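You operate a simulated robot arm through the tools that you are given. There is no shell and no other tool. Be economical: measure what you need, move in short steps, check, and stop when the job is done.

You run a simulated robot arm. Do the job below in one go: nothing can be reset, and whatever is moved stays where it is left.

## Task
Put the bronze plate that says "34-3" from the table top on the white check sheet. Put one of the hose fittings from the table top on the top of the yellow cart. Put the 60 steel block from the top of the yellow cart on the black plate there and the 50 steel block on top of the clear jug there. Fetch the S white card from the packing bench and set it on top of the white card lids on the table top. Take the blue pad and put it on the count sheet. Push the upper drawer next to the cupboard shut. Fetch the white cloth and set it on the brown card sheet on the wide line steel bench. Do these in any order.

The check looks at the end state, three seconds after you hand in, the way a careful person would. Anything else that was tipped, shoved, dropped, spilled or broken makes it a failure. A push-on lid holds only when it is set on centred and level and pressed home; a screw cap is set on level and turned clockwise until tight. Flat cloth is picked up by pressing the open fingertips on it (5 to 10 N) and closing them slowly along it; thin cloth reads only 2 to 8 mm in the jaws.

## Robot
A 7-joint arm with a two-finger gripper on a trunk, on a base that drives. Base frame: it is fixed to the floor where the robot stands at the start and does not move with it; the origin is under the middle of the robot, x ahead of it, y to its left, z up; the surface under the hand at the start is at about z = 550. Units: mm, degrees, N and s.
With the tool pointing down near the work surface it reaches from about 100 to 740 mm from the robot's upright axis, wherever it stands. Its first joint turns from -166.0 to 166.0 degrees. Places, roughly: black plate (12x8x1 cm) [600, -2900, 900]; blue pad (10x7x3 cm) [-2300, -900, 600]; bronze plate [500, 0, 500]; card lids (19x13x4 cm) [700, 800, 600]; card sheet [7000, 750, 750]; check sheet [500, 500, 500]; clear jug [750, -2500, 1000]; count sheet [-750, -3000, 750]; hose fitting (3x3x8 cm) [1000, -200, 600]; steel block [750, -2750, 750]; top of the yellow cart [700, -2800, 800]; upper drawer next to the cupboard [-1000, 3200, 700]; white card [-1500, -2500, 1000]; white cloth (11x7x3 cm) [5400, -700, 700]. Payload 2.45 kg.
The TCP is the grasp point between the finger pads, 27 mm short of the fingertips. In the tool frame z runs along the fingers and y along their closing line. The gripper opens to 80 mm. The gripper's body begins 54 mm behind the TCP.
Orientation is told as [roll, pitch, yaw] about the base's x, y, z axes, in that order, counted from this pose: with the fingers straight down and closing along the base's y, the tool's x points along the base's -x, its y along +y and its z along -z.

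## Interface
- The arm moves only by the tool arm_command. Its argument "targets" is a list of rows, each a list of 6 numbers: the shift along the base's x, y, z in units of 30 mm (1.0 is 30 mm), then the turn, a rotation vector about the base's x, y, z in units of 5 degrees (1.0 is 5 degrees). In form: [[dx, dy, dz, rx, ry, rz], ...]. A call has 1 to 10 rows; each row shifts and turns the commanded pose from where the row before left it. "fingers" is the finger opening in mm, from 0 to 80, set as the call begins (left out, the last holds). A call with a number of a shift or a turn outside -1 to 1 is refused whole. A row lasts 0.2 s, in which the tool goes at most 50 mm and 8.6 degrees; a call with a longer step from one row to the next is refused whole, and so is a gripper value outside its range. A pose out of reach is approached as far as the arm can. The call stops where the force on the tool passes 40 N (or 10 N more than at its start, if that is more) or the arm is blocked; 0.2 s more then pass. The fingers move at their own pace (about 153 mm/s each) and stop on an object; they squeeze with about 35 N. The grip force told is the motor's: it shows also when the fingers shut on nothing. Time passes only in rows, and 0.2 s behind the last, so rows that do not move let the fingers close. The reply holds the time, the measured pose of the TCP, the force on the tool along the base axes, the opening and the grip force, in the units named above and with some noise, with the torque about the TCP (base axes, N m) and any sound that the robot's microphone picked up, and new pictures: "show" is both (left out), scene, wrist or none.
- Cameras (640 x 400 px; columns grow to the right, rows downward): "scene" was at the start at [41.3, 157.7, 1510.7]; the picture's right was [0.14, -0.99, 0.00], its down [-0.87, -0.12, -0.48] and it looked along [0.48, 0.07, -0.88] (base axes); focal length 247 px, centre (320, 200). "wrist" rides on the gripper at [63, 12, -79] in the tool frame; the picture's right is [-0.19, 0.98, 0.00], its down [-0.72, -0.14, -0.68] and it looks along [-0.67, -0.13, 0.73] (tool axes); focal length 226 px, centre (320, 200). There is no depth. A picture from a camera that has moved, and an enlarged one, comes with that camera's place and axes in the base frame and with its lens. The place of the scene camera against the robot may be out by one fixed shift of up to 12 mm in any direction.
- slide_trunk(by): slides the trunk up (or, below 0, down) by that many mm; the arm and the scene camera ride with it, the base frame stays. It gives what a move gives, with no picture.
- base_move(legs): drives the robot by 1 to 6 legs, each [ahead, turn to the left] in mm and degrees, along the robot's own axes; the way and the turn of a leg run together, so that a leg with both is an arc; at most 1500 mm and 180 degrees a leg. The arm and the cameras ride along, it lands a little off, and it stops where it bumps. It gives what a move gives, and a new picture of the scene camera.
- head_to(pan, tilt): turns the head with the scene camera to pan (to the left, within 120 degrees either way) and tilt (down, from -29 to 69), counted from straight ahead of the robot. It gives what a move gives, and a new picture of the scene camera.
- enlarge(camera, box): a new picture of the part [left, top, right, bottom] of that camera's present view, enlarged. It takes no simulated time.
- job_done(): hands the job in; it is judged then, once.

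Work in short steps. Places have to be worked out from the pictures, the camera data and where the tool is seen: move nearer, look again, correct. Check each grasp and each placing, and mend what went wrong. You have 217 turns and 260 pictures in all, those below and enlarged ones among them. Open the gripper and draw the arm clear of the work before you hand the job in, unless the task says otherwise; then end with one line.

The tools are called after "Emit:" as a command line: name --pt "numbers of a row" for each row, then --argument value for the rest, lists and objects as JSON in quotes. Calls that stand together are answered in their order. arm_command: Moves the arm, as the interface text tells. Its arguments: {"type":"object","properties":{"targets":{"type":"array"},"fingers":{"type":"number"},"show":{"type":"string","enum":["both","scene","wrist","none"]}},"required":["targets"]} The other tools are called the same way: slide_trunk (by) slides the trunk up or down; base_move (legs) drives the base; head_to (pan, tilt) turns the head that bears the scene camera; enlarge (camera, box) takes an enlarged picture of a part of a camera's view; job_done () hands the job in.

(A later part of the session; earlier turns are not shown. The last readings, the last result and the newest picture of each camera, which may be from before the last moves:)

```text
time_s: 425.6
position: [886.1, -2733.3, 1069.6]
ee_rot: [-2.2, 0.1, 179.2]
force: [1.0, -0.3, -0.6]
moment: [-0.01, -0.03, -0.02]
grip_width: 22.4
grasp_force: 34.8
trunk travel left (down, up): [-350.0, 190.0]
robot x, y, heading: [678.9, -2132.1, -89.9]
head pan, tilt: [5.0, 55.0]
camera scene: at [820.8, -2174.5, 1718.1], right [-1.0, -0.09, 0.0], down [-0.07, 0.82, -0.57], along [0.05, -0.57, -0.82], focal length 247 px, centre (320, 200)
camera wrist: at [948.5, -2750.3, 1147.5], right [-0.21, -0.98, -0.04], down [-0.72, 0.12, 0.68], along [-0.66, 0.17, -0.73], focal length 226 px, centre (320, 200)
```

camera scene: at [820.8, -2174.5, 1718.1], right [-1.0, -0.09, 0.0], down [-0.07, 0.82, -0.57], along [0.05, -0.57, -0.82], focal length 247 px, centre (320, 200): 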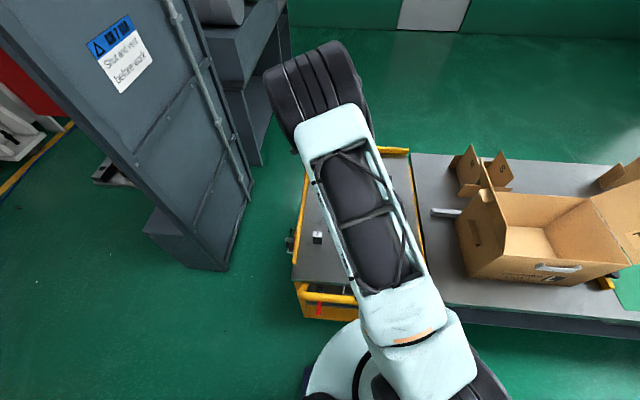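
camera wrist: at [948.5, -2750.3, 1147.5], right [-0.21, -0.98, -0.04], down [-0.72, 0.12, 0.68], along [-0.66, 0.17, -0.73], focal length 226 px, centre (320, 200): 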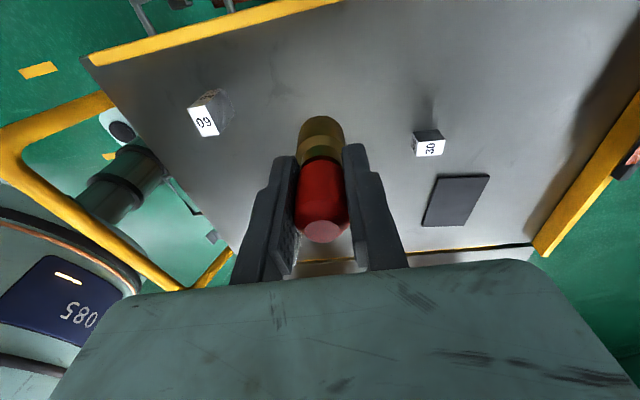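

Spot is clear between the 60 and 30 blocks. Level the hand and lower.

Emit:
arm_command --pt "0 0 -1 -0.44 0 0.1" --pt "0 0 -1 0 0 0" --pt "0 0 -1 0 0 0" --pt "0 0 -1 0 0 0" --pt "0 0 -0.4 0 0 0" --pt "0 0 0 0 0 0" --show "none"

Emit:
arm_command --pt "0 0 -0.2 0 0 0" --pt "0 0 -0.2 0 0 0" --pt "0 0 -0.2 0 0 0" --pt "0 0 -0.2 0 0 0" --pt "0 0 -0.2 0 0 0" --show "wrist"

```text
time_s: 427.0
position: [884.8, -2735.3, 936.9]
ee_rot: [-0.1, 0.0, 179.8]
force: [0.3, 0.1, -0.9]
moment: [0.01, -0.01, 0.0]
grip_width: 22.3
grasp_force: 34.8
trunk travel left (down, up): [-350.0, 190.0]
robot x, y, heading: [678.3, -2134.1, -89.8]
head pan, tilt: [5.0, 55.0]
```

```text
time_s: 428.2
position: [885.2, -2734.1, 908.0]
ee_rot: [0.0, 0.2, 179.8]
force: [-0.2, -0.2, -1.6]
moment: [-0.04, 0.0, 0.01]
grip_width: 22.2
grasp_force: 34.7
trunk travel left (down, up): [-350.0, 190.0]
robot x, y, heading: [677.6, -2131.5, -89.7]
head pan, tilt: [5.0, 55.0]
camera wrist: at [948.2, -2747.0, 985.8], right [-0.2, -0.98, 0.0], down [-0.72, 0.14, 0.68], along [-0.67, 0.13, -0.73], focal length 226 px, centre (320, 200)
```

wrist: 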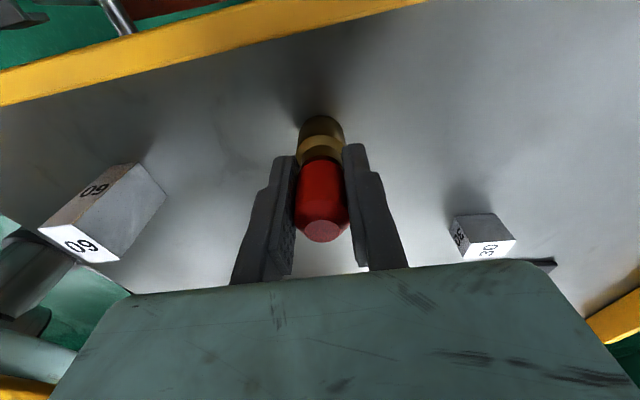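

Not yet touching. Continue down in 4 mm steps.

Emit:
arm_command --pt "0 0 -0.13 0 0 0" --pt "0 0 -0.13 0 0 0" --pt "0 0 -0.13 0 0 0" --pt "0 0 -0.13 0 0 0" --pt "0 0 -0.13 0 0 0" --pt "0 0 -0.13 0 0 0" --show "none"

Emit:
arm_command --pt "0 0 0 0 0 0" --show "wrist"

```text
time_s: 428.9
position: [884.9, -2735.0, 903.7]
ee_rot: [0.4, 0.4, 179.7]
force: [-1.2, 4.5, 21.1]
moment: [0.3, 0.19, 0.01]
grip_width: 22.3
grasp_force: 35.0
trunk travel left (down, up): [-350.0, 190.0]
robot x, y, heading: [674.7, -2129.3, -89.5]
head pan, tilt: [5.0, 55.0]
stopped in row 3: the force on the tool passed its limit at 41 N (the readings are from after the stop); the commanded pose is now the measured one
```

```text
time_s: 429.3
position: [885.3, -2735.1, 902.9]
ee_rot: [0.6, 0.2, 179.7]
force: [-0.9, 1.4, 27.2]
moment: [0.26, 0.31, -0.02]
grip_width: 22.2
grasp_force: 35.0
trunk travel left (down, up): [-350.0, 190.0]
robot x, y, heading: [677.2, -2127.9, -89.8]
head pan, tilt: [5.0, 55.0]
camera wrist: at [947.8, -2747.7, 982.5], right [-0.2, -0.98, 0.01], down [-0.72, 0.15, 0.68], along [-0.66, 0.13, -0.74], focal length 226 px, centre (320, 200)
```

wrist: 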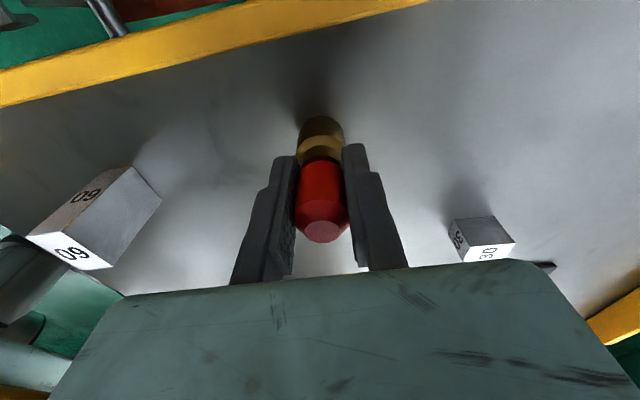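

Standing on the cart top. Release and rise straight up.

Emit:
arm_command --pt "0 0 0.03 0 0 0" --pt "0 0 0 0 0 0" --pt "0 0 0 0 0 0" --pt "0 0 1 0 0 0" --pt "0 0 1 0 0 0" --pt "0 0 1 0 0 0" --pt "0 0 1 0 0 0" --pt "0 0 1 0 0 0" --pt "0 0.3 1 0 0 0" --fingers 70 --show "wrist"

```text
time_s: 431.3
position: [887.4, -2725.0, 1083.1]
ee_rot: [0.1, 0.2, 179.8]
force: [0.9, 0.6, -0.1]
moment: [0.0, 0.0, 0.0]
grip_width: 70.1
grasp_force: 0.1
trunk travel left (down, up): [-350.0, 190.0]
robot x, y, heading: [678.4, -2130.5, -89.5]
head pan, tilt: [5.0, 55.0]
camera wrist: at [950.5, -2739.5, 1160.7], right [-0.2, -0.98, 0.0], down [-0.72, 0.15, 0.68], along [-0.67, 0.13, -0.74], focal length 226 px, centre (320, 200)
```

wrist: 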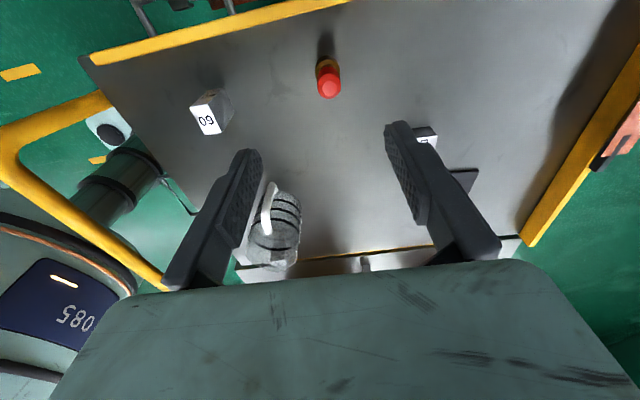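

The fitting stands free. Next the 60 block near (870,-2592); I enlarge to get its orientation.

Emit:
enlarge --camera "wrist" --box '[170, 70, 270, 150]'

```text
5.00 times, centred on (220, 110) of wrist
camera zoom: at [950.5, -2739.5, 1160.7], right [-0.2, -0.98, 0.0], down [-0.72, 0.15, 0.68], along [-0.67, 0.13, -0.74], focal length 1130 px, centre (820, 650)
```

zoom: 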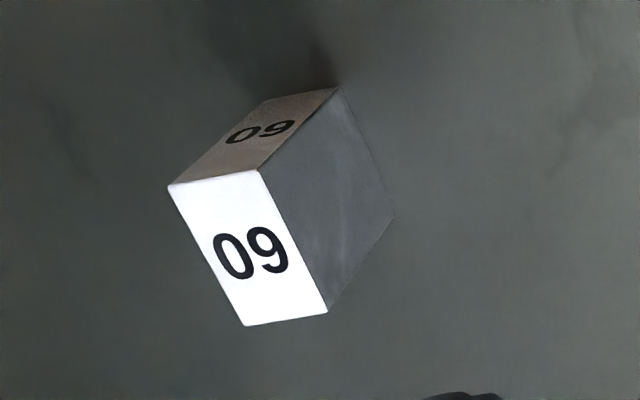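

The block is 33×20 mm, axis-aligned, centre (870,-2593), top ≈910. I move over it and go down.

Emit:
arm_command --pt "-0.11 0.88 0 0 0 0" --pt "-0.11 0.88 0 0 0 0" --pt "-0.11 0.88 0 0 0 0" --pt "-0.11 0.88 0 0 0 0" --pt "-0.11 0.88 0 0 0 0" --pt "0 0 -1 0 0 0" --pt "0 0 -1 0 0 0" --pt "0 0 -1 0 0 0" --pt "0 0 0 0 0 0" --show "wrist"

```text
time_s: 433.3
position: [870.3, -2594.7, 992.7]
ee_rot: [0.2, 0.4, 179.7]
force: [0.2, 0.3, -0.4]
moment: [0.0, 0.02, 0.01]
grip_width: 70.5
grasp_force: 0.0
trunk travel left (down, up): [-350.0, 190.0]
robot x, y, heading: [680.8, -2133.0, -89.7]
head pan, tilt: [5.0, 55.0]
camera wrist: at [932.3, -2607.8, 1071.5], right [-0.2, -0.98, 0.0], down [-0.72, 0.15, 0.68], along [-0.66, 0.13, -0.74], focal length 226 px, centre (320, 200)
```

wrist: 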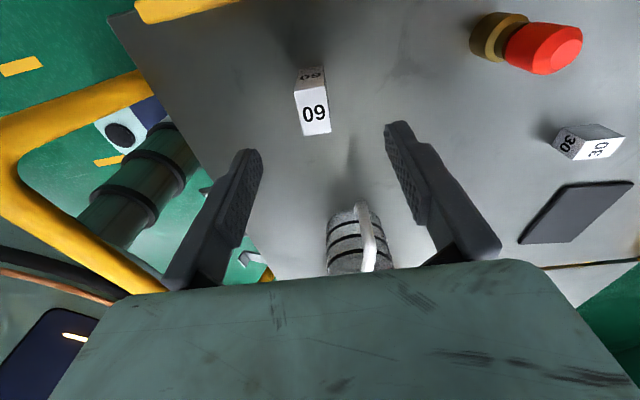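

Emit:
arm_command --pt "0.08 0.08 -1 0 0 0" --pt "0 0 -1 0 0 0" --pt "0 0 -1 0 0 0" --pt "0 0 -0.6 0 0 0" --pt "0 0 0 0 0 0" --show "wrist"

Emit:
arm_command --pt "0 0 0 0 0 0" --pt "0 0 0 0 0 0" --pt "0 0 0 0 0 0" --fingers 5 --show "none"

```text
time_s: 434.5
position: [871.3, -2591.1, 885.1]
ee_rot: [0.3, 0.3, 179.8]
force: [-1.3, 6.4, 15.0]
moment: [0.79, 0.18, 0.1]
grip_width: 67.6
grasp_force: 0.0
trunk travel left (down, up): [-350.0, 190.0]
robot x, y, heading: [679.6, -2132.3, -89.9]
head pan, tilt: [5.0, 55.0]
camera wrist: at [933.6, -2604.1, 963.6], right [-0.2, -0.98, 0.0], down [-0.72, 0.15, 0.68], along [-0.66, 0.13, -0.74], focal length 226 px, centre (320, 200)
```

wrist: 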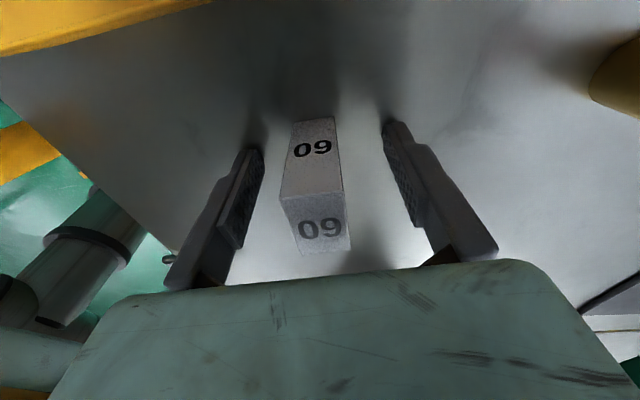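

```text
time_s: 435.3
position: [870.4, -2593.4, 884.4]
ee_rot: [0.2, 0.2, 179.8]
force: [0.5, 0.4, 0.4]
moment: [0.0, -0.02, 0.01]
grip_width: 21.3
grasp_force: 34.8
trunk travel left (down, up): [-350.0, 190.0]
robot x, y, heading: [677.0, -2133.8, -89.7]
head pan, tilt: [5.0, 55.0]
```

Gripped at 21 mm. Lift it, and look down to see how much room the base has to come closer to the cart (the black plate is about 770 mm away).

Emit:
arm_command --pt "0 0 1 0 0 0" --pt "0 0 1 0 0 0" --pt "0 0 1 0 0 0" --pt "0 0 1 0 0 0" --pt "0 0 1 0 0 0" --pt "-0.5 -0.8 0.5 0 0 0" --pt "-0.7 -0.8 0 0 0 0" --pt "-0.7 -0.8 0 0 0 0" --show "wrist"

Emit:
head_to --pan 35 --tilt 69

```text
time_s: 437.1
position: [813.1, -2664.7, 1048.6]
ee_rot: [0.2, 0.3, 179.7]
force: [-0.3, 0.4, -3.0]
moment: [0.03, 0.01, -0.03]
grip_width: 21.4
grasp_force: 34.7
trunk travel left (down, up): [-350.0, 190.0]
robot x, y, heading: [677.1, -2130.5, -89.5]
head pan, tilt: [5.0, 55.0]
camera wrist: at [876.3, -2677.4, 1127.6], right [-0.2, -0.98, 0.0], down [-0.72, 0.15, 0.68], along [-0.66, 0.13, -0.74], focal length 226 px, centre (320, 200)
```

wrist: 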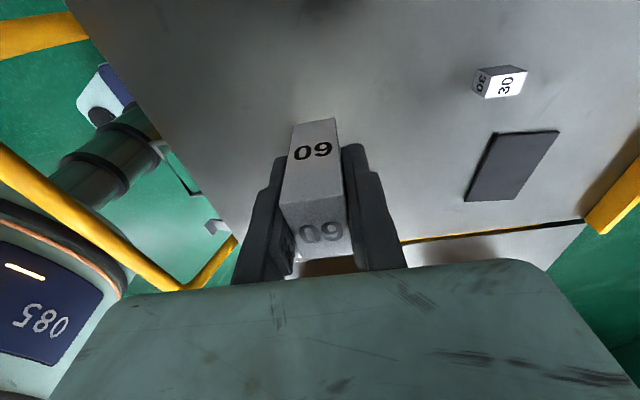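

```text
time_s: 438.1
position: [814.6, -2663.5, 1050.2]
ee_rot: [0.2, 0.2, 179.8]
force: [-0.8, 0.6, -3.3]
moment: [0.02, -0.01, 0.01]
grip_width: 21.6
grasp_force: 34.4
trunk travel left (down, up): [-350.0, 190.0]
robot x, y, heading: [675.2, -2130.9, -89.7]
head pan, tilt: [35.0, 68.8]
camera scene: at [846.7, -2148.9, 1702.6], right [-0.82, -0.58, 0.0], down [-0.54, 0.76, -0.36], along [0.21, -0.3, -0.93], focal length 247 px, centre (320, 200)
```

scene: 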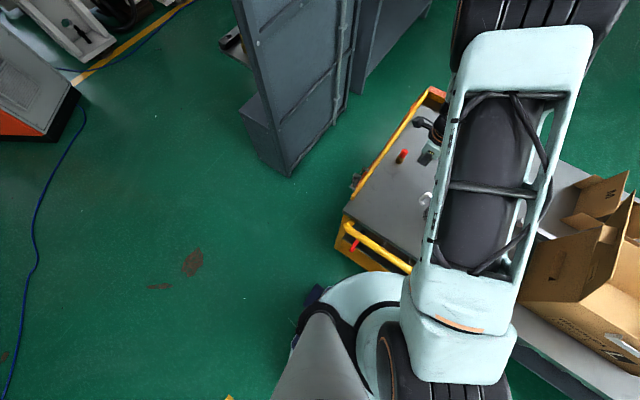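

By the wrist camera the black plate is at (656,-2900); the base has about 75 mm to the cart. I creep 42 mm closer, then move over the plate.

Emit:
base_move --legs '[[42, 0]]'

Emit:
arm_command --pt "-0.6 -0.8 0 0 0 0" --pt "-0.6 -0.8 0 0 0 0" --pt "-0.6 -0.8 0 0 0 0" --pt "-0.6 -0.8 0 0 0 0" --pt "-0.6 -0.8 0 0 0 0" --pt "-0.6 -0.7 0 0 0 0" --pt "0 0 0 0 0 0" --show "wrist"

```text
time_s: 439.0
position: [814.6, -2706.8, 1049.1]
ee_rot: [0.2, 0.2, 179.8]
force: [1.4, 0.4, -4.0]
moment: [0.03, 0.01, 0.0]
grip_width: 21.3
grasp_force: 35.1
trunk travel left (down, up): [-350.0, 190.0]
robot x, y, heading: [672.6, -2169.8, -89.7]
head pan, tilt: [35.0, 68.8]
camera scene: at [846.9, -2192.5, 1702.5], right [-0.82, -0.58, 0.0], down [-0.54, 0.76, -0.36], along [0.21, -0.29, -0.93], focal length 247 px, centre (320, 200)
```

scene: 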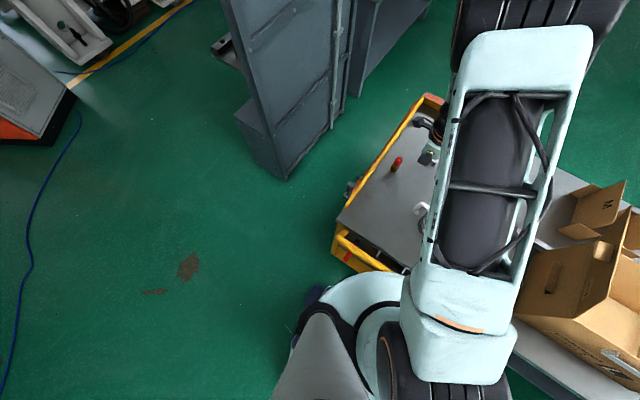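

```text
time_s: 440.6
position: [705.6, -2848.4, 1048.9]
ee_rot: [0.2, 0.3, 179.9]
force: [-0.1, -0.5, -3.5]
moment: [0.02, 0.01, -0.01]
grip_width: 21.6
grasp_force: 35.3
trunk travel left (down, up): [-350.0, 190.0]
robot x, y, heading: [678.2, -2174.6, -90.0]
head pan, tilt: [35.0, 68.8]
camera wrist: at [769.4, -2860.2, 1127.4], right [-0.2, -0.98, 0.0], down [-0.72, 0.15, 0.68], along [-0.66, 0.13, -0.74], focal length 226 px, centre (320, 200)
```

wrist: 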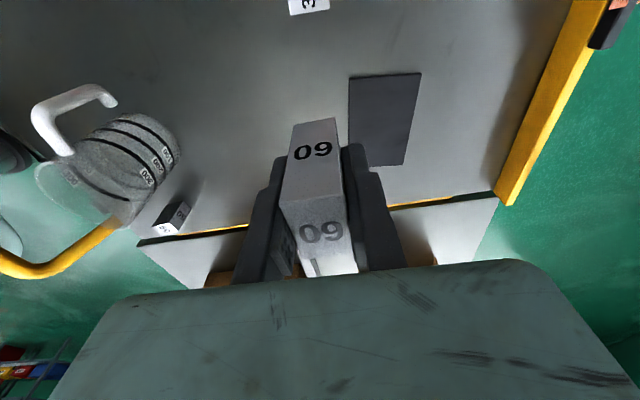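

Plate spans x≈577–697, y≈-2951…-2879. I move to (640,-2905) and lower.

Emit:
arm_command --pt "-0.73 -0.63 0 0 0 0" --pt "-0.73 -0.63 0 0 0 0" --pt "-0.73 -0.63 -0.5 0 0 0" --pt "0 0 -1 0 0 0" --pt "0 0 -1 0 0 0" --pt "0 0 -1 0 0 0" --pt "0 0 0 0 0 0" --show "wrist"

```text
time_s: 442.2
position: [640.7, -2903.7, 942.8]
ee_rot: [0.2, 0.2, 179.8]
force: [-0.4, -0.7, -2.8]
moment: [-0.04, 0.02, 0.05]
grip_width: 21.5
grasp_force: 35.1
trunk travel left (down, up): [-350.0, 190.0]
robot x, y, heading: [676.4, -2168.9, -89.8]
head pan, tilt: [35.0, 68.8]
camera wrist: at [703.4, -2916.0, 1021.3], right [-0.2, -0.98, 0.0], down [-0.72, 0.15, 0.68], along [-0.67, 0.13, -0.74], focal length 226 px, centre (320, 200)
```

wrist: 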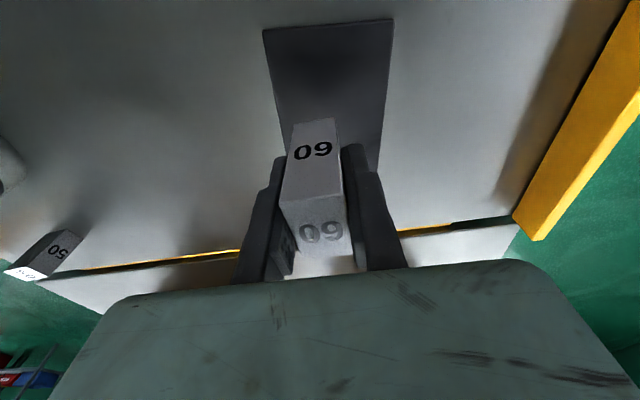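

Within the plate. Lower the last 50 mm.

Emit:
arm_command --pt "0 -0.1 -0.9 0 0 0" --pt "0 0 -0.3 0 0 0" --pt "0 0 -0.13 0 0 0" --pt "0 0 -0.13 0 0 0" --pt "0 0 -0.13 0 0 0" --pt "0 0 -0.13 0 0 0" --pt "0 0 -0.13 0 0 0" --pt "0 0 0 0 0 0" --show "wrist"

```text
time_s: 444.0
position: [641.1, -2907.0, 889.0]
ee_rot: [0.3, 0.2, 179.9]
force: [0.2, 0.3, 1.9]
moment: [0.05, 0.05, 0.04]
grip_width: 21.6
grasp_force: 35.1
trunk travel left (down, up): [-350.0, 190.0]
robot x, y, heading: [682.2, -2173.7, -89.9]
head pan, tilt: [35.0, 68.8]
camera wrist: at [703.3, -2919.9, 967.6], right [-0.2, -0.98, 0.0], down [-0.72, 0.15, 0.68], along [-0.67, 0.13, -0.74], focal length 226 px, centre (320, 200)
```

wrist: 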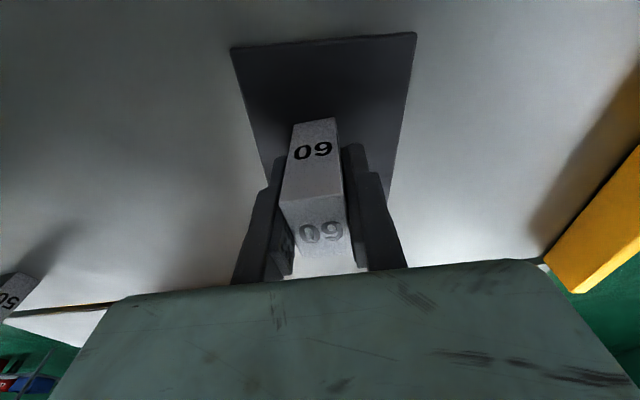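

Just contacting (force turned from -3 to +2 N). Two more millimetres, then release and rise.

Emit:
arm_command --pt "0 0 -0.04 0 0 0" --pt "0 0 -0.04 0 0 0" --pt "0 0 0 0 0 0" --show "none"

Emit:
arm_command --pt "0 0 0 0 0 0" --pt "0 0 0 0 0 0" --pt "0 0 0 0 0 0" --pt "0 0 0.5 0 0 0" --pt "0 0 1 0 0 0" --pt "0 0 1 0 0 0" --pt "0 0 1 0 0 0" --pt "0 0 1 0 0 0" --pt "0 0 1 0 0 0" --fingers 60 --show "wrist"

```text
time_s: 444.8
position: [639.6, -2907.7, 888.8]
ee_rot: [0.6, 0.2, 179.7]
force: [2.3, -3.8, 18.1]
moment: [0.13, 0.0, 0.01]
grip_width: 21.8
grasp_force: 35.6
trunk travel left (down, up): [-350.0, 190.0]
robot x, y, heading: [675.0, -2175.3, -89.9]
head pan, tilt: [35.0, 68.8]
```

```text
time_s: 446.8
position: [640.9, -2906.7, 1051.7]
ee_rot: [0.2, 0.2, 179.7]
force: [0.6, 0.7, 0.6]
moment: [-0.04, -0.01, 0.01]
grip_width: 60.0
grasp_force: 0.0
trunk travel left (down, up): [-350.0, 190.0]
robot x, y, heading: [677.7, -2171.1, -89.8]
head pan, tilt: [35.0, 68.8]
camera wrist: at [703.8, -2918.3, 1130.7], right [-0.2, -0.98, 0.0], down [-0.72, 0.15, 0.68], along [-0.66, 0.13, -0.74], focal length 226 px, centre (320, 200)
```

wrist: 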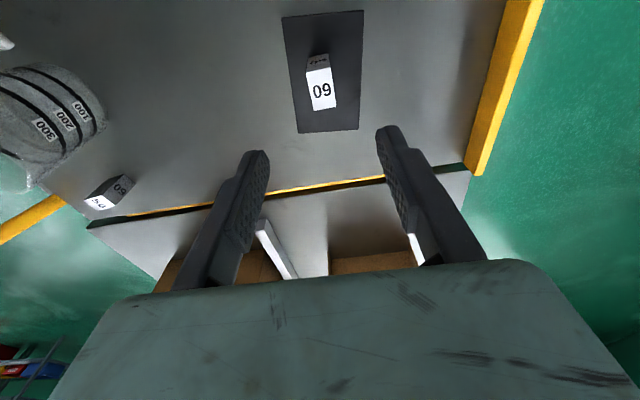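

The 60 block stands on the plate. Now toward the 50 block near (559,-2582), staying high over the jug.

Emit:
arm_command --pt "-0.15 1 0.2 0 0 0" --pt "-0.15 1 0.2 0 0 0" --pt "-0.15 1 0.2 0 0 0" --pt "-0.15 1 0.2 0 0 0" --pt "-0.15 1 0 0 0 0" --pt "-0.15 1 0 0 0 0" --pt "-0.15 1 0 0 0 0" --pt "-0.15 1 0 0 0 0" --pt "-0.15 1 0 0 0 0" --pt "-0.15 1 0 0 0 0" --show "wrist"

```text
time_s: 449.0
position: [595.4, -2607.1, 1076.7]
ee_rot: [0.3, 0.4, 179.7]
force: [-0.5, 0.0, -0.8]
moment: [0.0, 0.01, -0.01]
grip_width: 59.9
grasp_force: 0.1
trunk travel left (down, up): [-350.0, 190.0]
robot x, y, heading: [680.5, -2172.0, -89.7]
head pan, tilt: [35.0, 68.8]
camera wrist: at [658.5, -2620.3, 1155.2], right [-0.2, -0.98, 0.0], down [-0.72, 0.15, 0.68], along [-0.66, 0.13, -0.74], focal length 226 px, centre (320, 200)
```

wrist: 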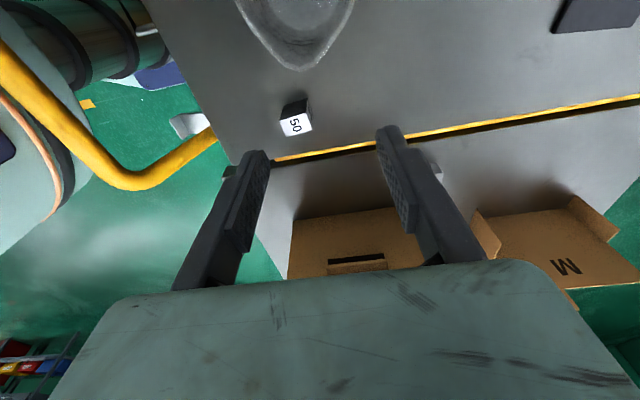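

Emit:
enlarge --camera "wrist" --box '[210, 0, 370, 150]'

```text
2.67 times, centred on (290, 75) of wrist
camera zoom: at [658.5, -2620.3, 1155.2], right [-0.2, -0.98, 0.0], down [-0.72, 0.15, 0.68], along [-0.66, 0.13, -0.74], focal length 603 px, centre (400, 533)
```

zoom: 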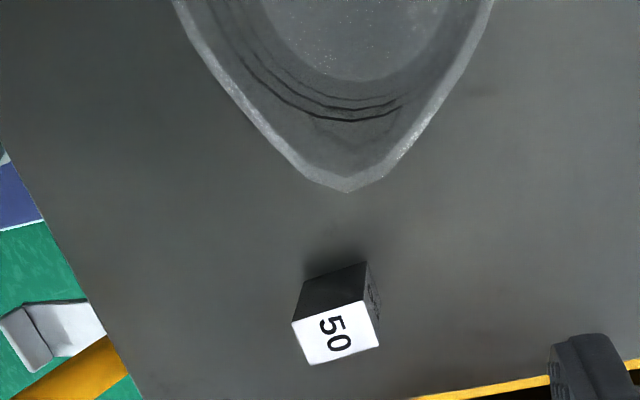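

The 50 block measures 33(y)×20(x) mm at (555,-2573). The jug is open; I'll grip the block high, then test softly whether the jug's top carries it.

Emit:
arm_command --pt "-0.9 0.8 0 0 0 0" --pt "-0.45 0.33 -0.5 0 0 0" --pt "0 0 -1 0 0 0" --pt "0 0 -1 0 0 0" --pt "0 0 -1 0 0 0" --pt "0 0 0 0 0 0" --fingers 56 --show "wrist"

```text
time_s: 450.4
position: [556.6, -2572.6, 969.7]
ee_rot: [0.3, 0.3, 179.8]
force: [0.3, -0.3, 0.4]
moment: [0.04, 0.02, 0.02]
grip_width: 56.1
grasp_force: 0.1
trunk travel left (down, up): [-350.0, 190.0]
robot x, y, heading: [678.5, -2172.7, -89.8]
head pan, tilt: [35.0, 68.8]
camera wrist: at [618.5, -2585.8, 1048.8], right [-0.2, -0.98, 0.0], down [-0.72, 0.15, 0.68], along [-0.66, 0.13, -0.74], focal length 226 px, centre (320, 200)
```

wrist: 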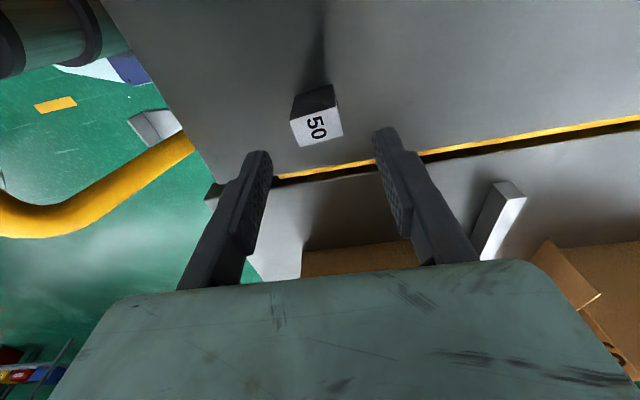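

Emit:
arm_command --pt "-0.07 0.07 -1 0 0 0" --pt "0 0 -1 0 0 0" --pt "0 0 -0.4 0 0 0" --pt "0 0 0 0 0 0" --show "none"

Emit:
arm_command --pt "0 0 0 0 0 0" --pt "0 0 0 0 0 0" --pt "0 0 0 0 0 0" --fingers 15 --show "wrist"

```text
time_s: 451.4
position: [552.9, -2571.6, 899.6]
ee_rot: [0.3, 0.2, 179.8]
force: [0.7, -0.4, 0.6]
moment: [0.01, -0.02, 0.01]
grip_width: 56.3
grasp_force: 0.1
trunk travel left (down, up): [-350.0, 190.0]
robot x, y, heading: [678.2, -2172.6, -89.6]
head pan, tilt: [35.0, 68.8]
```

```text
time_s: 452.2
position: [554.0, -2570.4, 898.8]
ee_rot: [0.2, 0.3, 179.8]
force: [-1.1, -0.5, -0.1]
moment: [-0.04, -0.01, 0.0]
grip_width: 33.7
grasp_force: 35.2
trunk travel left (down, up): [-350.0, 190.0]
robot x, y, heading: [678.0, -2172.6, -89.9]
head pan, tilt: [35.0, 68.8]
camera wrist: at [615.6, -2583.6, 978.0], right [-0.2, -0.98, 0.0], down [-0.72, 0.15, 0.68], along [-0.66, 0.13, -0.74], focal length 226 px, centre (320, 200)
```

wrist: 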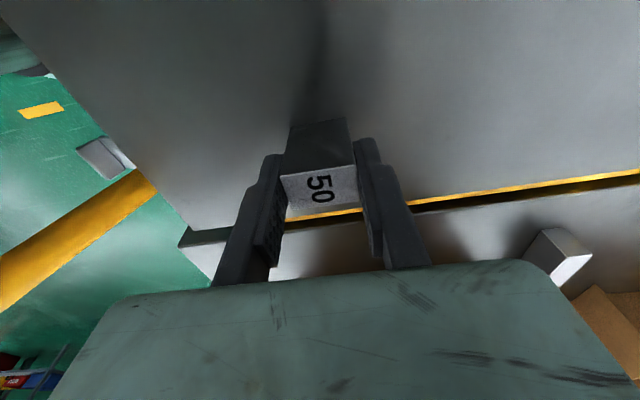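

Gripped. Lift well above the jug and move past it so the wrist camera sees the jug's mouth.

Emit:
arm_command --pt "0 0 1 0 0 0" --pt "0 0 1 0 0 0" --pt "0 0 1 0 0 0" --pt "0 0 1 0 0 0" --pt "0 0 1 0 0 0" --pt "0 0 1 0 0 0" --pt "0 0 1 0 0 0" --pt "0 0 1 0 0 0" --show "none"

Emit:
arm_command --pt "1 -0.2 0 0 0 0" --pt "1 -0.2 0 0 0 0" --pt "1 -0.2 0 0 0 0" --pt "1 -0.2 0 0 0 0" --pt "1 0 0 0 0 0" --pt "1 0 0 0 0 0" --pt "0 0 0 0 0 0" --show "wrist"

```text
time_s: 454.0
position: [555.9, -2570.1, 1140.2]
ee_rot: [0.4, 0.3, 179.7]
force: [-0.1, 0.8, -2.8]
moment: [0.0, 0.05, -0.02]
grip_width: 33.4
grasp_force: 34.8
trunk travel left (down, up): [-350.0, 190.0]
robot x, y, heading: [678.8, -2176.1, -89.9]
head pan, tilt: [35.0, 68.8]
```

```text
time_s: 455.6
position: [732.9, -2596.6, 1138.6]
ee_rot: [0.2, 0.3, 179.8]
force: [-0.1, 0.1, -2.8]
moment: [-0.02, -0.04, 0.0]
grip_width: 33.2
grasp_force: 35.0
trunk travel left (down, up): [-350.0, 190.0]
robot x, y, heading: [677.3, -2174.9, -89.6]
head pan, tilt: [35.0, 68.8]
camera wrist: at [795.6, -2609.1, 1216.5], right [-0.2, -0.98, 0.0], down [-0.72, 0.15, 0.68], along [-0.66, 0.13, -0.74], focal length 226 px, centre (320, 200)
```

wrist: 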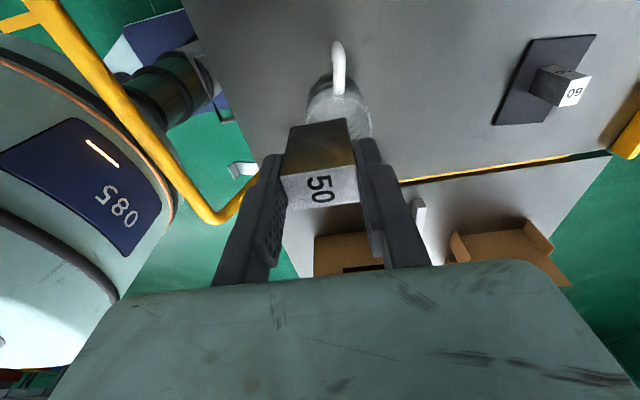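

Emit:
enlarge --camera "wrist" --box '[270, 20, 430, 140]'

Emit:
head_to --pan 8 --tilt 50

```text
3.33 times, centred on (350, 80) of wrist
camera zoom: at [795.6, -2609.1, 1216.5], right [-0.2, -0.98, 0.0], down [-0.72, 0.15, 0.68], along [-0.66, 0.13, -0.74], focal length 754 px, centre (220, 600)
```

zoom: 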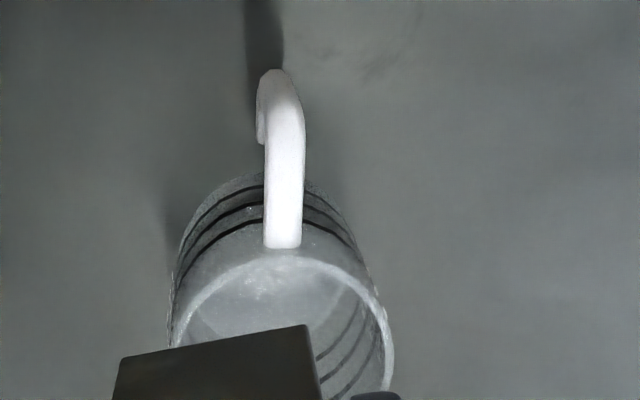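

```text
time_s: 456.5
position: [733.6, -2595.5, 1137.5]
ee_rot: [0.2, 0.2, 179.8]
force: [-0.9, -0.9, -3.6]
moment: [0.03, -0.01, -0.02]
grip_width: 33.6
grasp_force: 35.2
trunk travel left (down, up): [-350.0, 190.0]
robot x, y, heading: [678.0, -2171.5, -90.0]
head pan, tilt: [8.0, 50.0]
camera scene: at [825.7, -2221.3, 1724.5], right [-0.99, -0.14, 0.0], down [-0.11, 0.76, -0.64], along [0.09, -0.64, -0.77], focal length 247 px, centre (320, 200)
```

scene: 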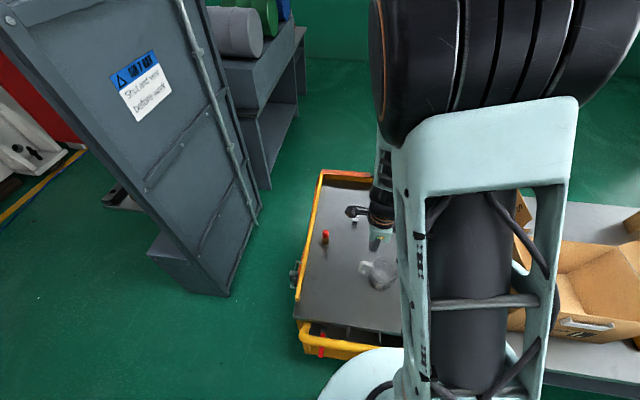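

The mouth is about 70 mm wide, centred near (681,-2606), rim z≈977. I bring the block over the centre and lower slowly to feel whether the top is solid.

Emit:
arm_command --pt "-0.87 -0.18 0 0 0 0" --pt "-0.87 -0.18 -0.5 0 0 0" --pt "0 0 -1 0 0 0" --pt "0 0 -1 0 0 0" --pt "0 0 -0.7 0 0 0" --pt "0 0 0 0 0 0" --show "none"

Emit:
arm_command --pt "0 0 -0.13 0 0 0" --pt "0 0 -0.13 0 0 0" --pt "0 0 -0.13 0 0 0" --pt "0 0 -0.13 0 0 0" --pt "0 0 0 0 0 0" --show "both"

```text
time_s: 457.9
position: [682.5, -2604.2, 1040.0]
ee_rot: [0.3, 0.2, 179.8]
force: [0.3, -0.2, -2.4]
moment: [0.0, -0.02, -0.07]
grip_width: 33.7
grasp_force: 35.2
trunk travel left (down, up): [-350.0, 190.0]
robot x, y, heading: [677.7, -2170.7, -89.8]
head pan, tilt: [8.0, 50.0]
```

```text
time_s: 459.1
position: [681.0, -2605.6, 1025.3]
ee_rot: [0.2, 0.2, 179.8]
force: [0.6, 0.2, -2.9]
moment: [-0.01, -0.01, 0.02]
grip_width: 33.4
grasp_force: 34.5
trunk travel left (down, up): [-350.0, 190.0]
robot x, y, heading: [680.1, -2173.3, -89.6]
head pan, tilt: [8.0, 50.0]
camera scene: at [825.4, -2221.4, 1724.6], right [-0.99, -0.14, 0.0], down [-0.11, 0.76, -0.64], along [0.09, -0.64, -0.77], focal length 247 px, centre (320, 200)
camera wrist: at [743.5, -2617.7, 1104.4], right [-0.2, -0.98, 0.0], down [-0.72, 0.15, 0.68], along [-0.67, 0.13, -0.74], focal length 226 px, centre (320, 200)
```

scene: 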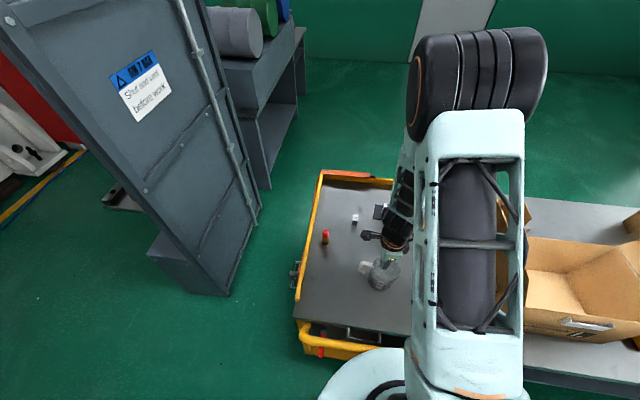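
wrist: 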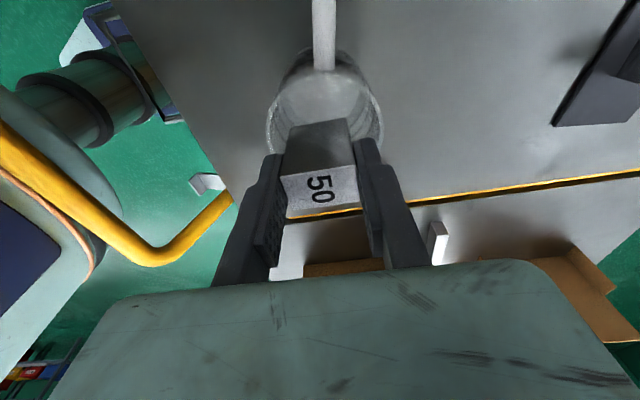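

Emit:
arm_command --pt "0 0 -0.12 0 0 0" --pt "0 0 -0.12 0 0 0" --pt "0 0 -0.12 0 0 0" --pt "0 0 -0.12 0 0 0" --pt "0 0 0 0 0 0" --show "none"

Emit:
enlarge --camera "wrist" --box '[240, 30, 420, 170]'

```text
time_s: 460.3
position: [680.9, -2605.5, 1011.9]
ee_rot: [0.3, 0.4, 179.8]
force: [-0.2, 0.5, -3.0]
moment: [0.01, 0.02, 0.01]
grip_width: 33.5
grasp_force: 35.1
trunk travel left (down, up): [-350.0, 190.0]
robot x, y, heading: [679.7, -2172.2, -89.8]
head pan, tilt: [8.0, 50.0]
```

```text
2.86 times, centred on (330, 100) of wrist
camera zoom: at [743.4, -2618.6, 1090.7], right [-0.2, -0.98, 0.0], down [-0.72, 0.15, 0.68], along [-0.66, 0.13, -0.74], focal length 646 px, centre (291, 486)
```

zoom: 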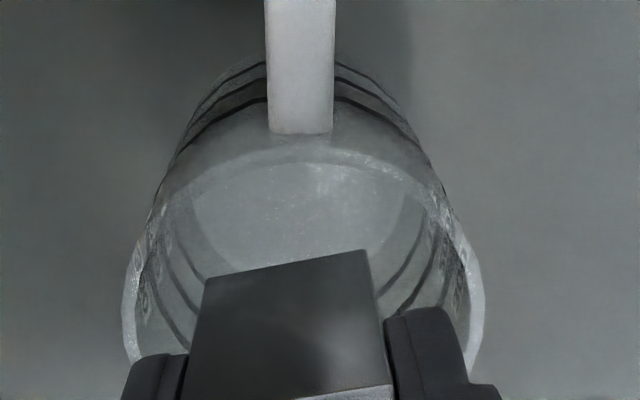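

Emit:
arm_command --pt "0 -0.14 0 0 0 0" --pt "0 0 -0.12 0 0 0" --pt "0 0 -0.12 0 0 0" --pt "0 0 -0.12 0 0 0" --pt "0 0 0 0 0 0" --show "wrist"

Emit:
enlarge --camera "wrist" --box '[220, 30, 420, 190]'

```text
time_s: 461.1
position: [682.5, -2610.8, 1009.0]
ee_rot: [0.5, 0.4, 179.8]
force: [0.6, 5.9, 25.9]
moment: [0.59, 0.04, -0.05]
grip_width: 33.4
grasp_force: 35.1
trunk travel left (down, up): [-350.0, 190.0]
robot x, y, heading: [679.8, -2172.0, -89.6]
head pan, tilt: [8.0, 50.0]
stopped in row 3: the force on the tool passed its limit at 41 N (the readings are from after the stop); the commanded pose is now the measured one
camera wrist: at [743.9, -2622.3, 1088.3], right [-0.2, -0.98, 0.01], down [-0.72, 0.15, 0.68], along [-0.66, 0.13, -0.74], focal length 226 px, centre (320, 200)
```

wrist: 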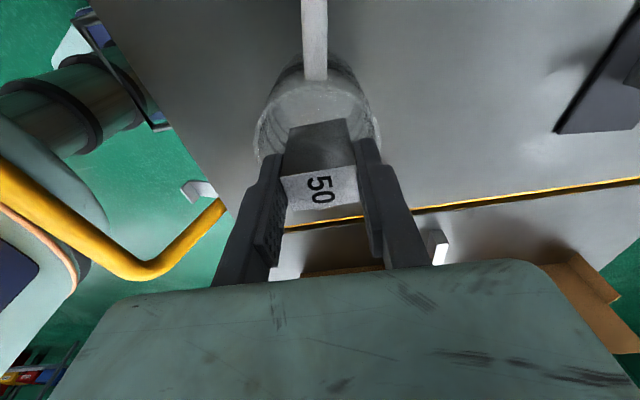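

```text
2.50 times, centred on (320, 110) of wrist
camera zoom: at [743.9, -2622.3, 1088.3], right [-0.2, -0.98, 0.01], down [-0.72, 0.15, 0.68], along [-0.66, 0.13, -0.74], focal length 565 px, centre (320, 425)
```

zoom: 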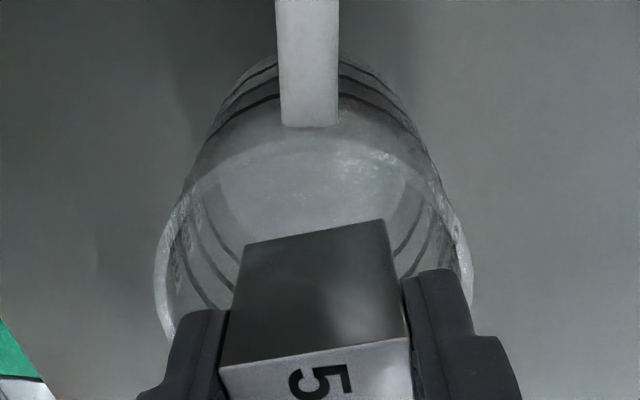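

Firm contact with the block's underside at z≈967, well inside the rim, so the jug's top does carry. I lift 5 mm, centre at (675,-2609), and set it down gently.

Emit:
arm_command --pt "0 0 0.2 0.08 0 0" --pt "-0.25 0.05 0 0 0 0" --pt "0 0 -0.12 0 0 0" --pt "0 0 -0.05 0 0 0" --pt "0 0 -0.05 0 0 0" --pt "0 0 0 0 0 0" --show "none"

```text
time_s: 462.5
position: [674.6, -2609.3, 1009.9]
ee_rot: [0.4, 0.5, 179.9]
force: [0.1, 3.9, 24.5]
moment: [0.47, 0.05, 0.0]
grip_width: 33.5
grasp_force: 35.0
trunk travel left (down, up): [-350.0, 190.0]
robot x, y, heading: [677.9, -2171.6, -89.9]
head pan, tilt: [8.0, 50.0]
stopped in row 6: the force on the tool passed its limit at 40 N (the readings are from after the stop); the commanded pose is now the measured one
```

Contact again at the same height. Release and rise.

Emit:
arm_command --pt "0 0 0.03 0 0 0" --pt "0 0 0 0 0 0" --pt "0 0 0 0 0 0" --pt "0 0 0 0 0 0" --pt "0 0 0.5 0 0 0" --pt "0 0 1 0 0 0" --pt "0 0 1 0 0 0" --pt "0 0 1 0 0 0" --pt "0 0 1 0 0 0" --fingers 56 --show "wrist"

```text
time_s: 464.5
position: [675.5, -2610.6, 1144.5]
ee_rot: [0.3, 0.4, 179.8]
force: [1.4, -0.9, -0.7]
moment: [-0.03, 0.03, -0.01]
grip_width: 55.9
grasp_force: 0.0
trunk travel left (down, up): [-350.0, 190.0]
robot x, y, heading: [677.8, -2175.9, -89.8]
head pan, tilt: [8.0, 50.0]
camera wrist: at [737.1, -2623.1, 1222.7], right [-0.2, -0.98, 0.0], down [-0.72, 0.15, 0.68], along [-0.66, 0.13, -0.74], focal length 226 px, centre (320, 200)
```

wrist: 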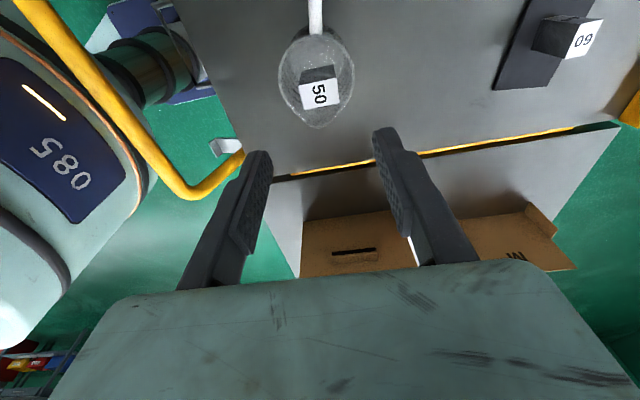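

The 50 block stands on the jug. Now for the S card: back off from the cart and drive to the packing bench's right end.

Emit:
base_move --legs '[[-480, 0], [0, -90], [1200, 0], [1000, 0], [0, 90]]'

Emit:
head_to --pan -8 --tilt 45

```text
time_s: 485.9
position: [-1547.2, -2130.3, 1142.6]
ee_rot: [0.3, 0.3, -179.4]
force: [0.3, -0.1, 0.0]
moment: [-0.01, -0.04, -0.01]
grip_width: 56.1
grasp_force: 0.0
trunk travel left (down, up): [-350.0, 190.0]
robot x, y, heading: [-1549.8, -1691.1, -88.9]
head pan, tilt: [8.0, 50.0]
camera scene: at [-1400.9, -1738.2, 1724.6], right [-0.99, -0.15, 0.0], down [-0.12, 0.76, -0.64], along [0.1, -0.63, -0.77], focal length 247 px, centre (320, 200)
```

scene: 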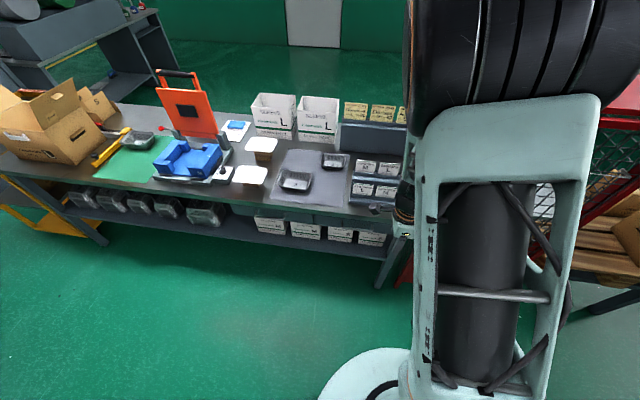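

```text
time_s: 486.7
position: [-1547.3, -2129.6, 1144.1]
ee_rot: [0.3, 0.3, -179.6]
force: [0.2, 0.4, 0.5]
moment: [-0.02, 0.04, -0.01]
grip_width: 55.8
grasp_force: 0.1
trunk travel left (down, up): [-350.0, 190.0]
robot x, y, heading: [-1549.4, -1690.6, -88.8]
head pan, tilt: [-8.0, 45.0]
camera scene: at [-1422.9, -1742.9, 1731.5], right [-0.99, 0.12, 0.0], down [0.09, 0.7, -0.71], along [-0.09, -0.7, -0.71], focal length 247 px, centre (320, 200)
```

scene: 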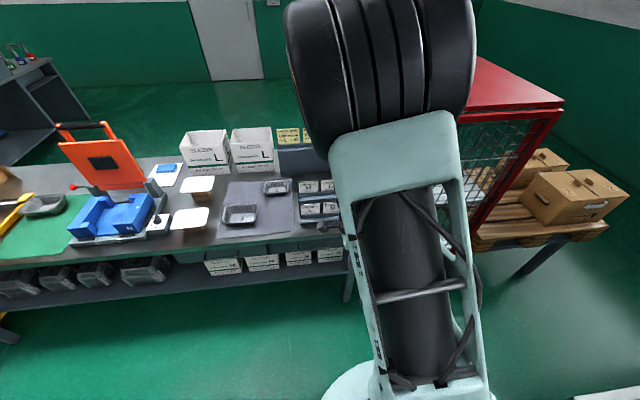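

Emit:
base_move --legs '[[370, 0]]'

Emit:
arm_command --pt "-0.2 1 0 0 0 0" --pt "-0.2 1 0 0 0 0" --pt "-0.2 0 0 0 0 0" --show "wrist"

```text
time_s: 489.0
position: [-1544.0, -2489.3, 1143.1]
ee_rot: [0.3, 0.3, -179.8]
force: [-0.1, -0.7, 0.0]
moment: [0.04, 0.0, -0.01]
grip_width: 55.9
grasp_force: 0.1
trunk travel left (down, up): [-350.0, 190.0]
robot x, y, heading: [-1539.6, -2047.4, -89.2]
head pan, tilt: [-8.0, 45.0]
camera scene: at [-1418.4, -2101.8, 1731.4], right [-0.99, 0.13, 0.0], down [0.09, 0.7, -0.71], along [-0.09, -0.7, -0.71], focal length 247 px, centre (320, 200)
```

scene: 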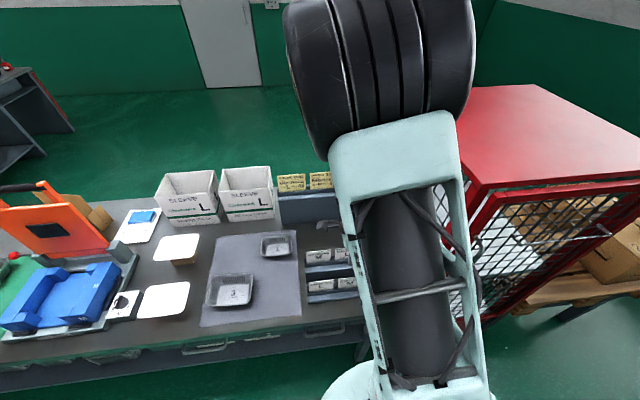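

```text
time_s: 489.8
position: [-1562.7, -2428.6, 1142.9]
ee_rot: [0.3, 0.4, -179.7]
force: [0.4, -0.4, -0.8]
moment: [0.05, 0.0, 0.03]
grip_width: 56.0
grasp_force: 0.0
trunk travel left (down, up): [-350.0, 190.0]
robot x, y, heading: [-1544.7, -2050.5, -89.3]
head pan, tilt: [-8.0, 45.0]
camera wrist: at [-1499.6, -2440.0, 1221.9], right [-0.19, -0.98, 0.0], down [-0.72, 0.14, 0.68], along [-0.67, 0.12, -0.74], focal length 226 px, centre (320, 200)
```

wrist: 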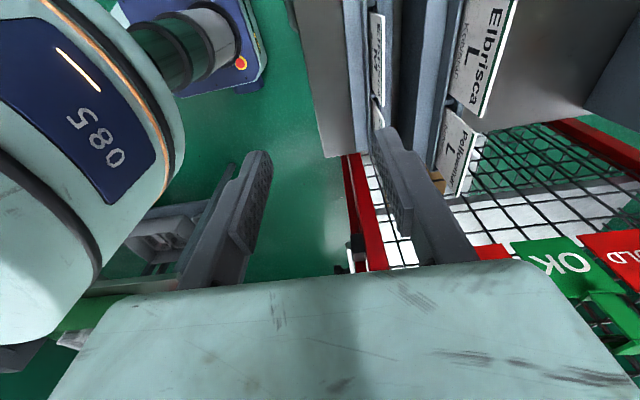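

The cards stand upright facing +y. I shift the hand so the front row comes to the middle of the wrist view.

Emit:
arm_command --pt "0.5 -0.8 0 0 0 0" --pt "0.5 -0.8 0 0 0 0" --fingers 80 --show "wrist"

Emit:
enlarge --camera "wrist" --box '[250, 0, 450, 260]'

```text
time_s: 490.4
position: [-1531.2, -2474.5, 1143.0]
ee_rot: [0.3, 0.3, -179.7]
force: [0.8, 0.1, -0.2]
moment: [0.02, 0.01, -0.02]
grip_width: 80.0
grasp_force: 0.0
trunk travel left (down, up): [-350.0, 190.0]
robot x, y, heading: [-1545.7, -2050.1, -89.2]
head pan, tilt: [-8.0, 45.0]
camera wrist: at [-1469.4, -2487.4, 1221.4], right [-0.19, -0.98, 0.0], down [-0.72, 0.14, 0.68], along [-0.67, 0.12, -0.74], focal length 226 px, centre (320, 200)
```

wrist: 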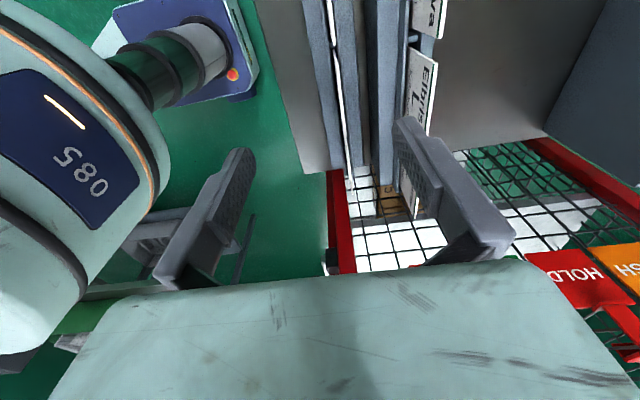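

```text
1.54 times, centred on (350, 130) of wrist
camera zoom: at [-1469.4, -2487.4, 1221.4], right [-0.19, -0.98, 0.0], down [-0.72, 0.14, 0.68], along [-0.67, 0.12, -0.74], focal length 348 px, centre (274, 308)
```

zoom: 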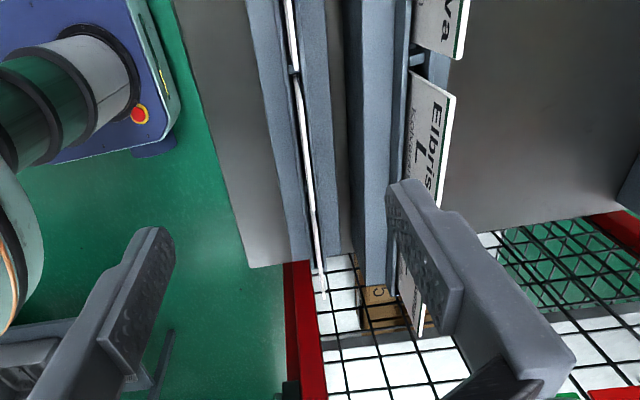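

I move the arm aside to let the scene camera see the rack from the front.

Emit:
arm_command --pt "1 0.3 0 0 0 0" --pt "1 0.3 0 0 0 0" --pt "1 0.3 0 0 0 0" --pt "1 0.3 0 0 0 0" --pt "1 0.3 0 0 0 0" --pt "1 0 0 0 0 0" --pt "1 0 0 0 0 0" --pt "1 0 0 0 0 0" --pt "1 0 0 0 0 0" --pt "1 0 0 0 0 0" --show "none"

Emit:
head_to --pan -35 --tilt 52

```text
time_s: 492.6
position: [-1230.6, -2427.1, 1142.1]
ee_rot: [0.3, 0.3, -179.7]
force: [0.4, -0.2, 0.4]
moment: [0.0, -0.01, 0.01]
grip_width: 80.0
grasp_force: 0.2
trunk travel left (down, up): [-350.0, 190.0]
robot x, y, heading: [-1544.2, -2050.8, -89.4]
head pan, tilt: [-8.0, 45.0]
```

```text
time_s: 493.5
position: [-1232.6, -2428.7, 1141.1]
ee_rot: [0.3, 0.3, -179.7]
force: [0.4, -0.4, -0.2]
moment: [0.0, 0.02, -0.02]
grip_width: 79.8
grasp_force: 0.1
trunk travel left (down, up): [-350.0, 190.0]
robot x, y, heading: [-1538.6, -2049.3, -89.5]
head pan, tilt: [-35.0, 52.0]
camera scene: at [-1450.4, -2082.0, 1721.9], right [-0.83, 0.56, 0.0], down [0.44, 0.65, -0.62], along [-0.35, -0.51, -0.79], focal length 247 px, centre (320, 200)
```

scene: 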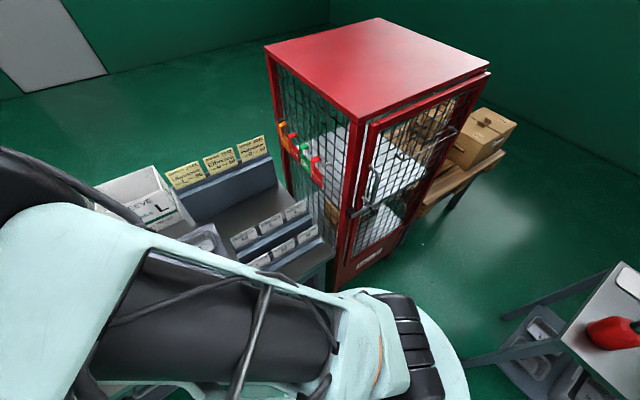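

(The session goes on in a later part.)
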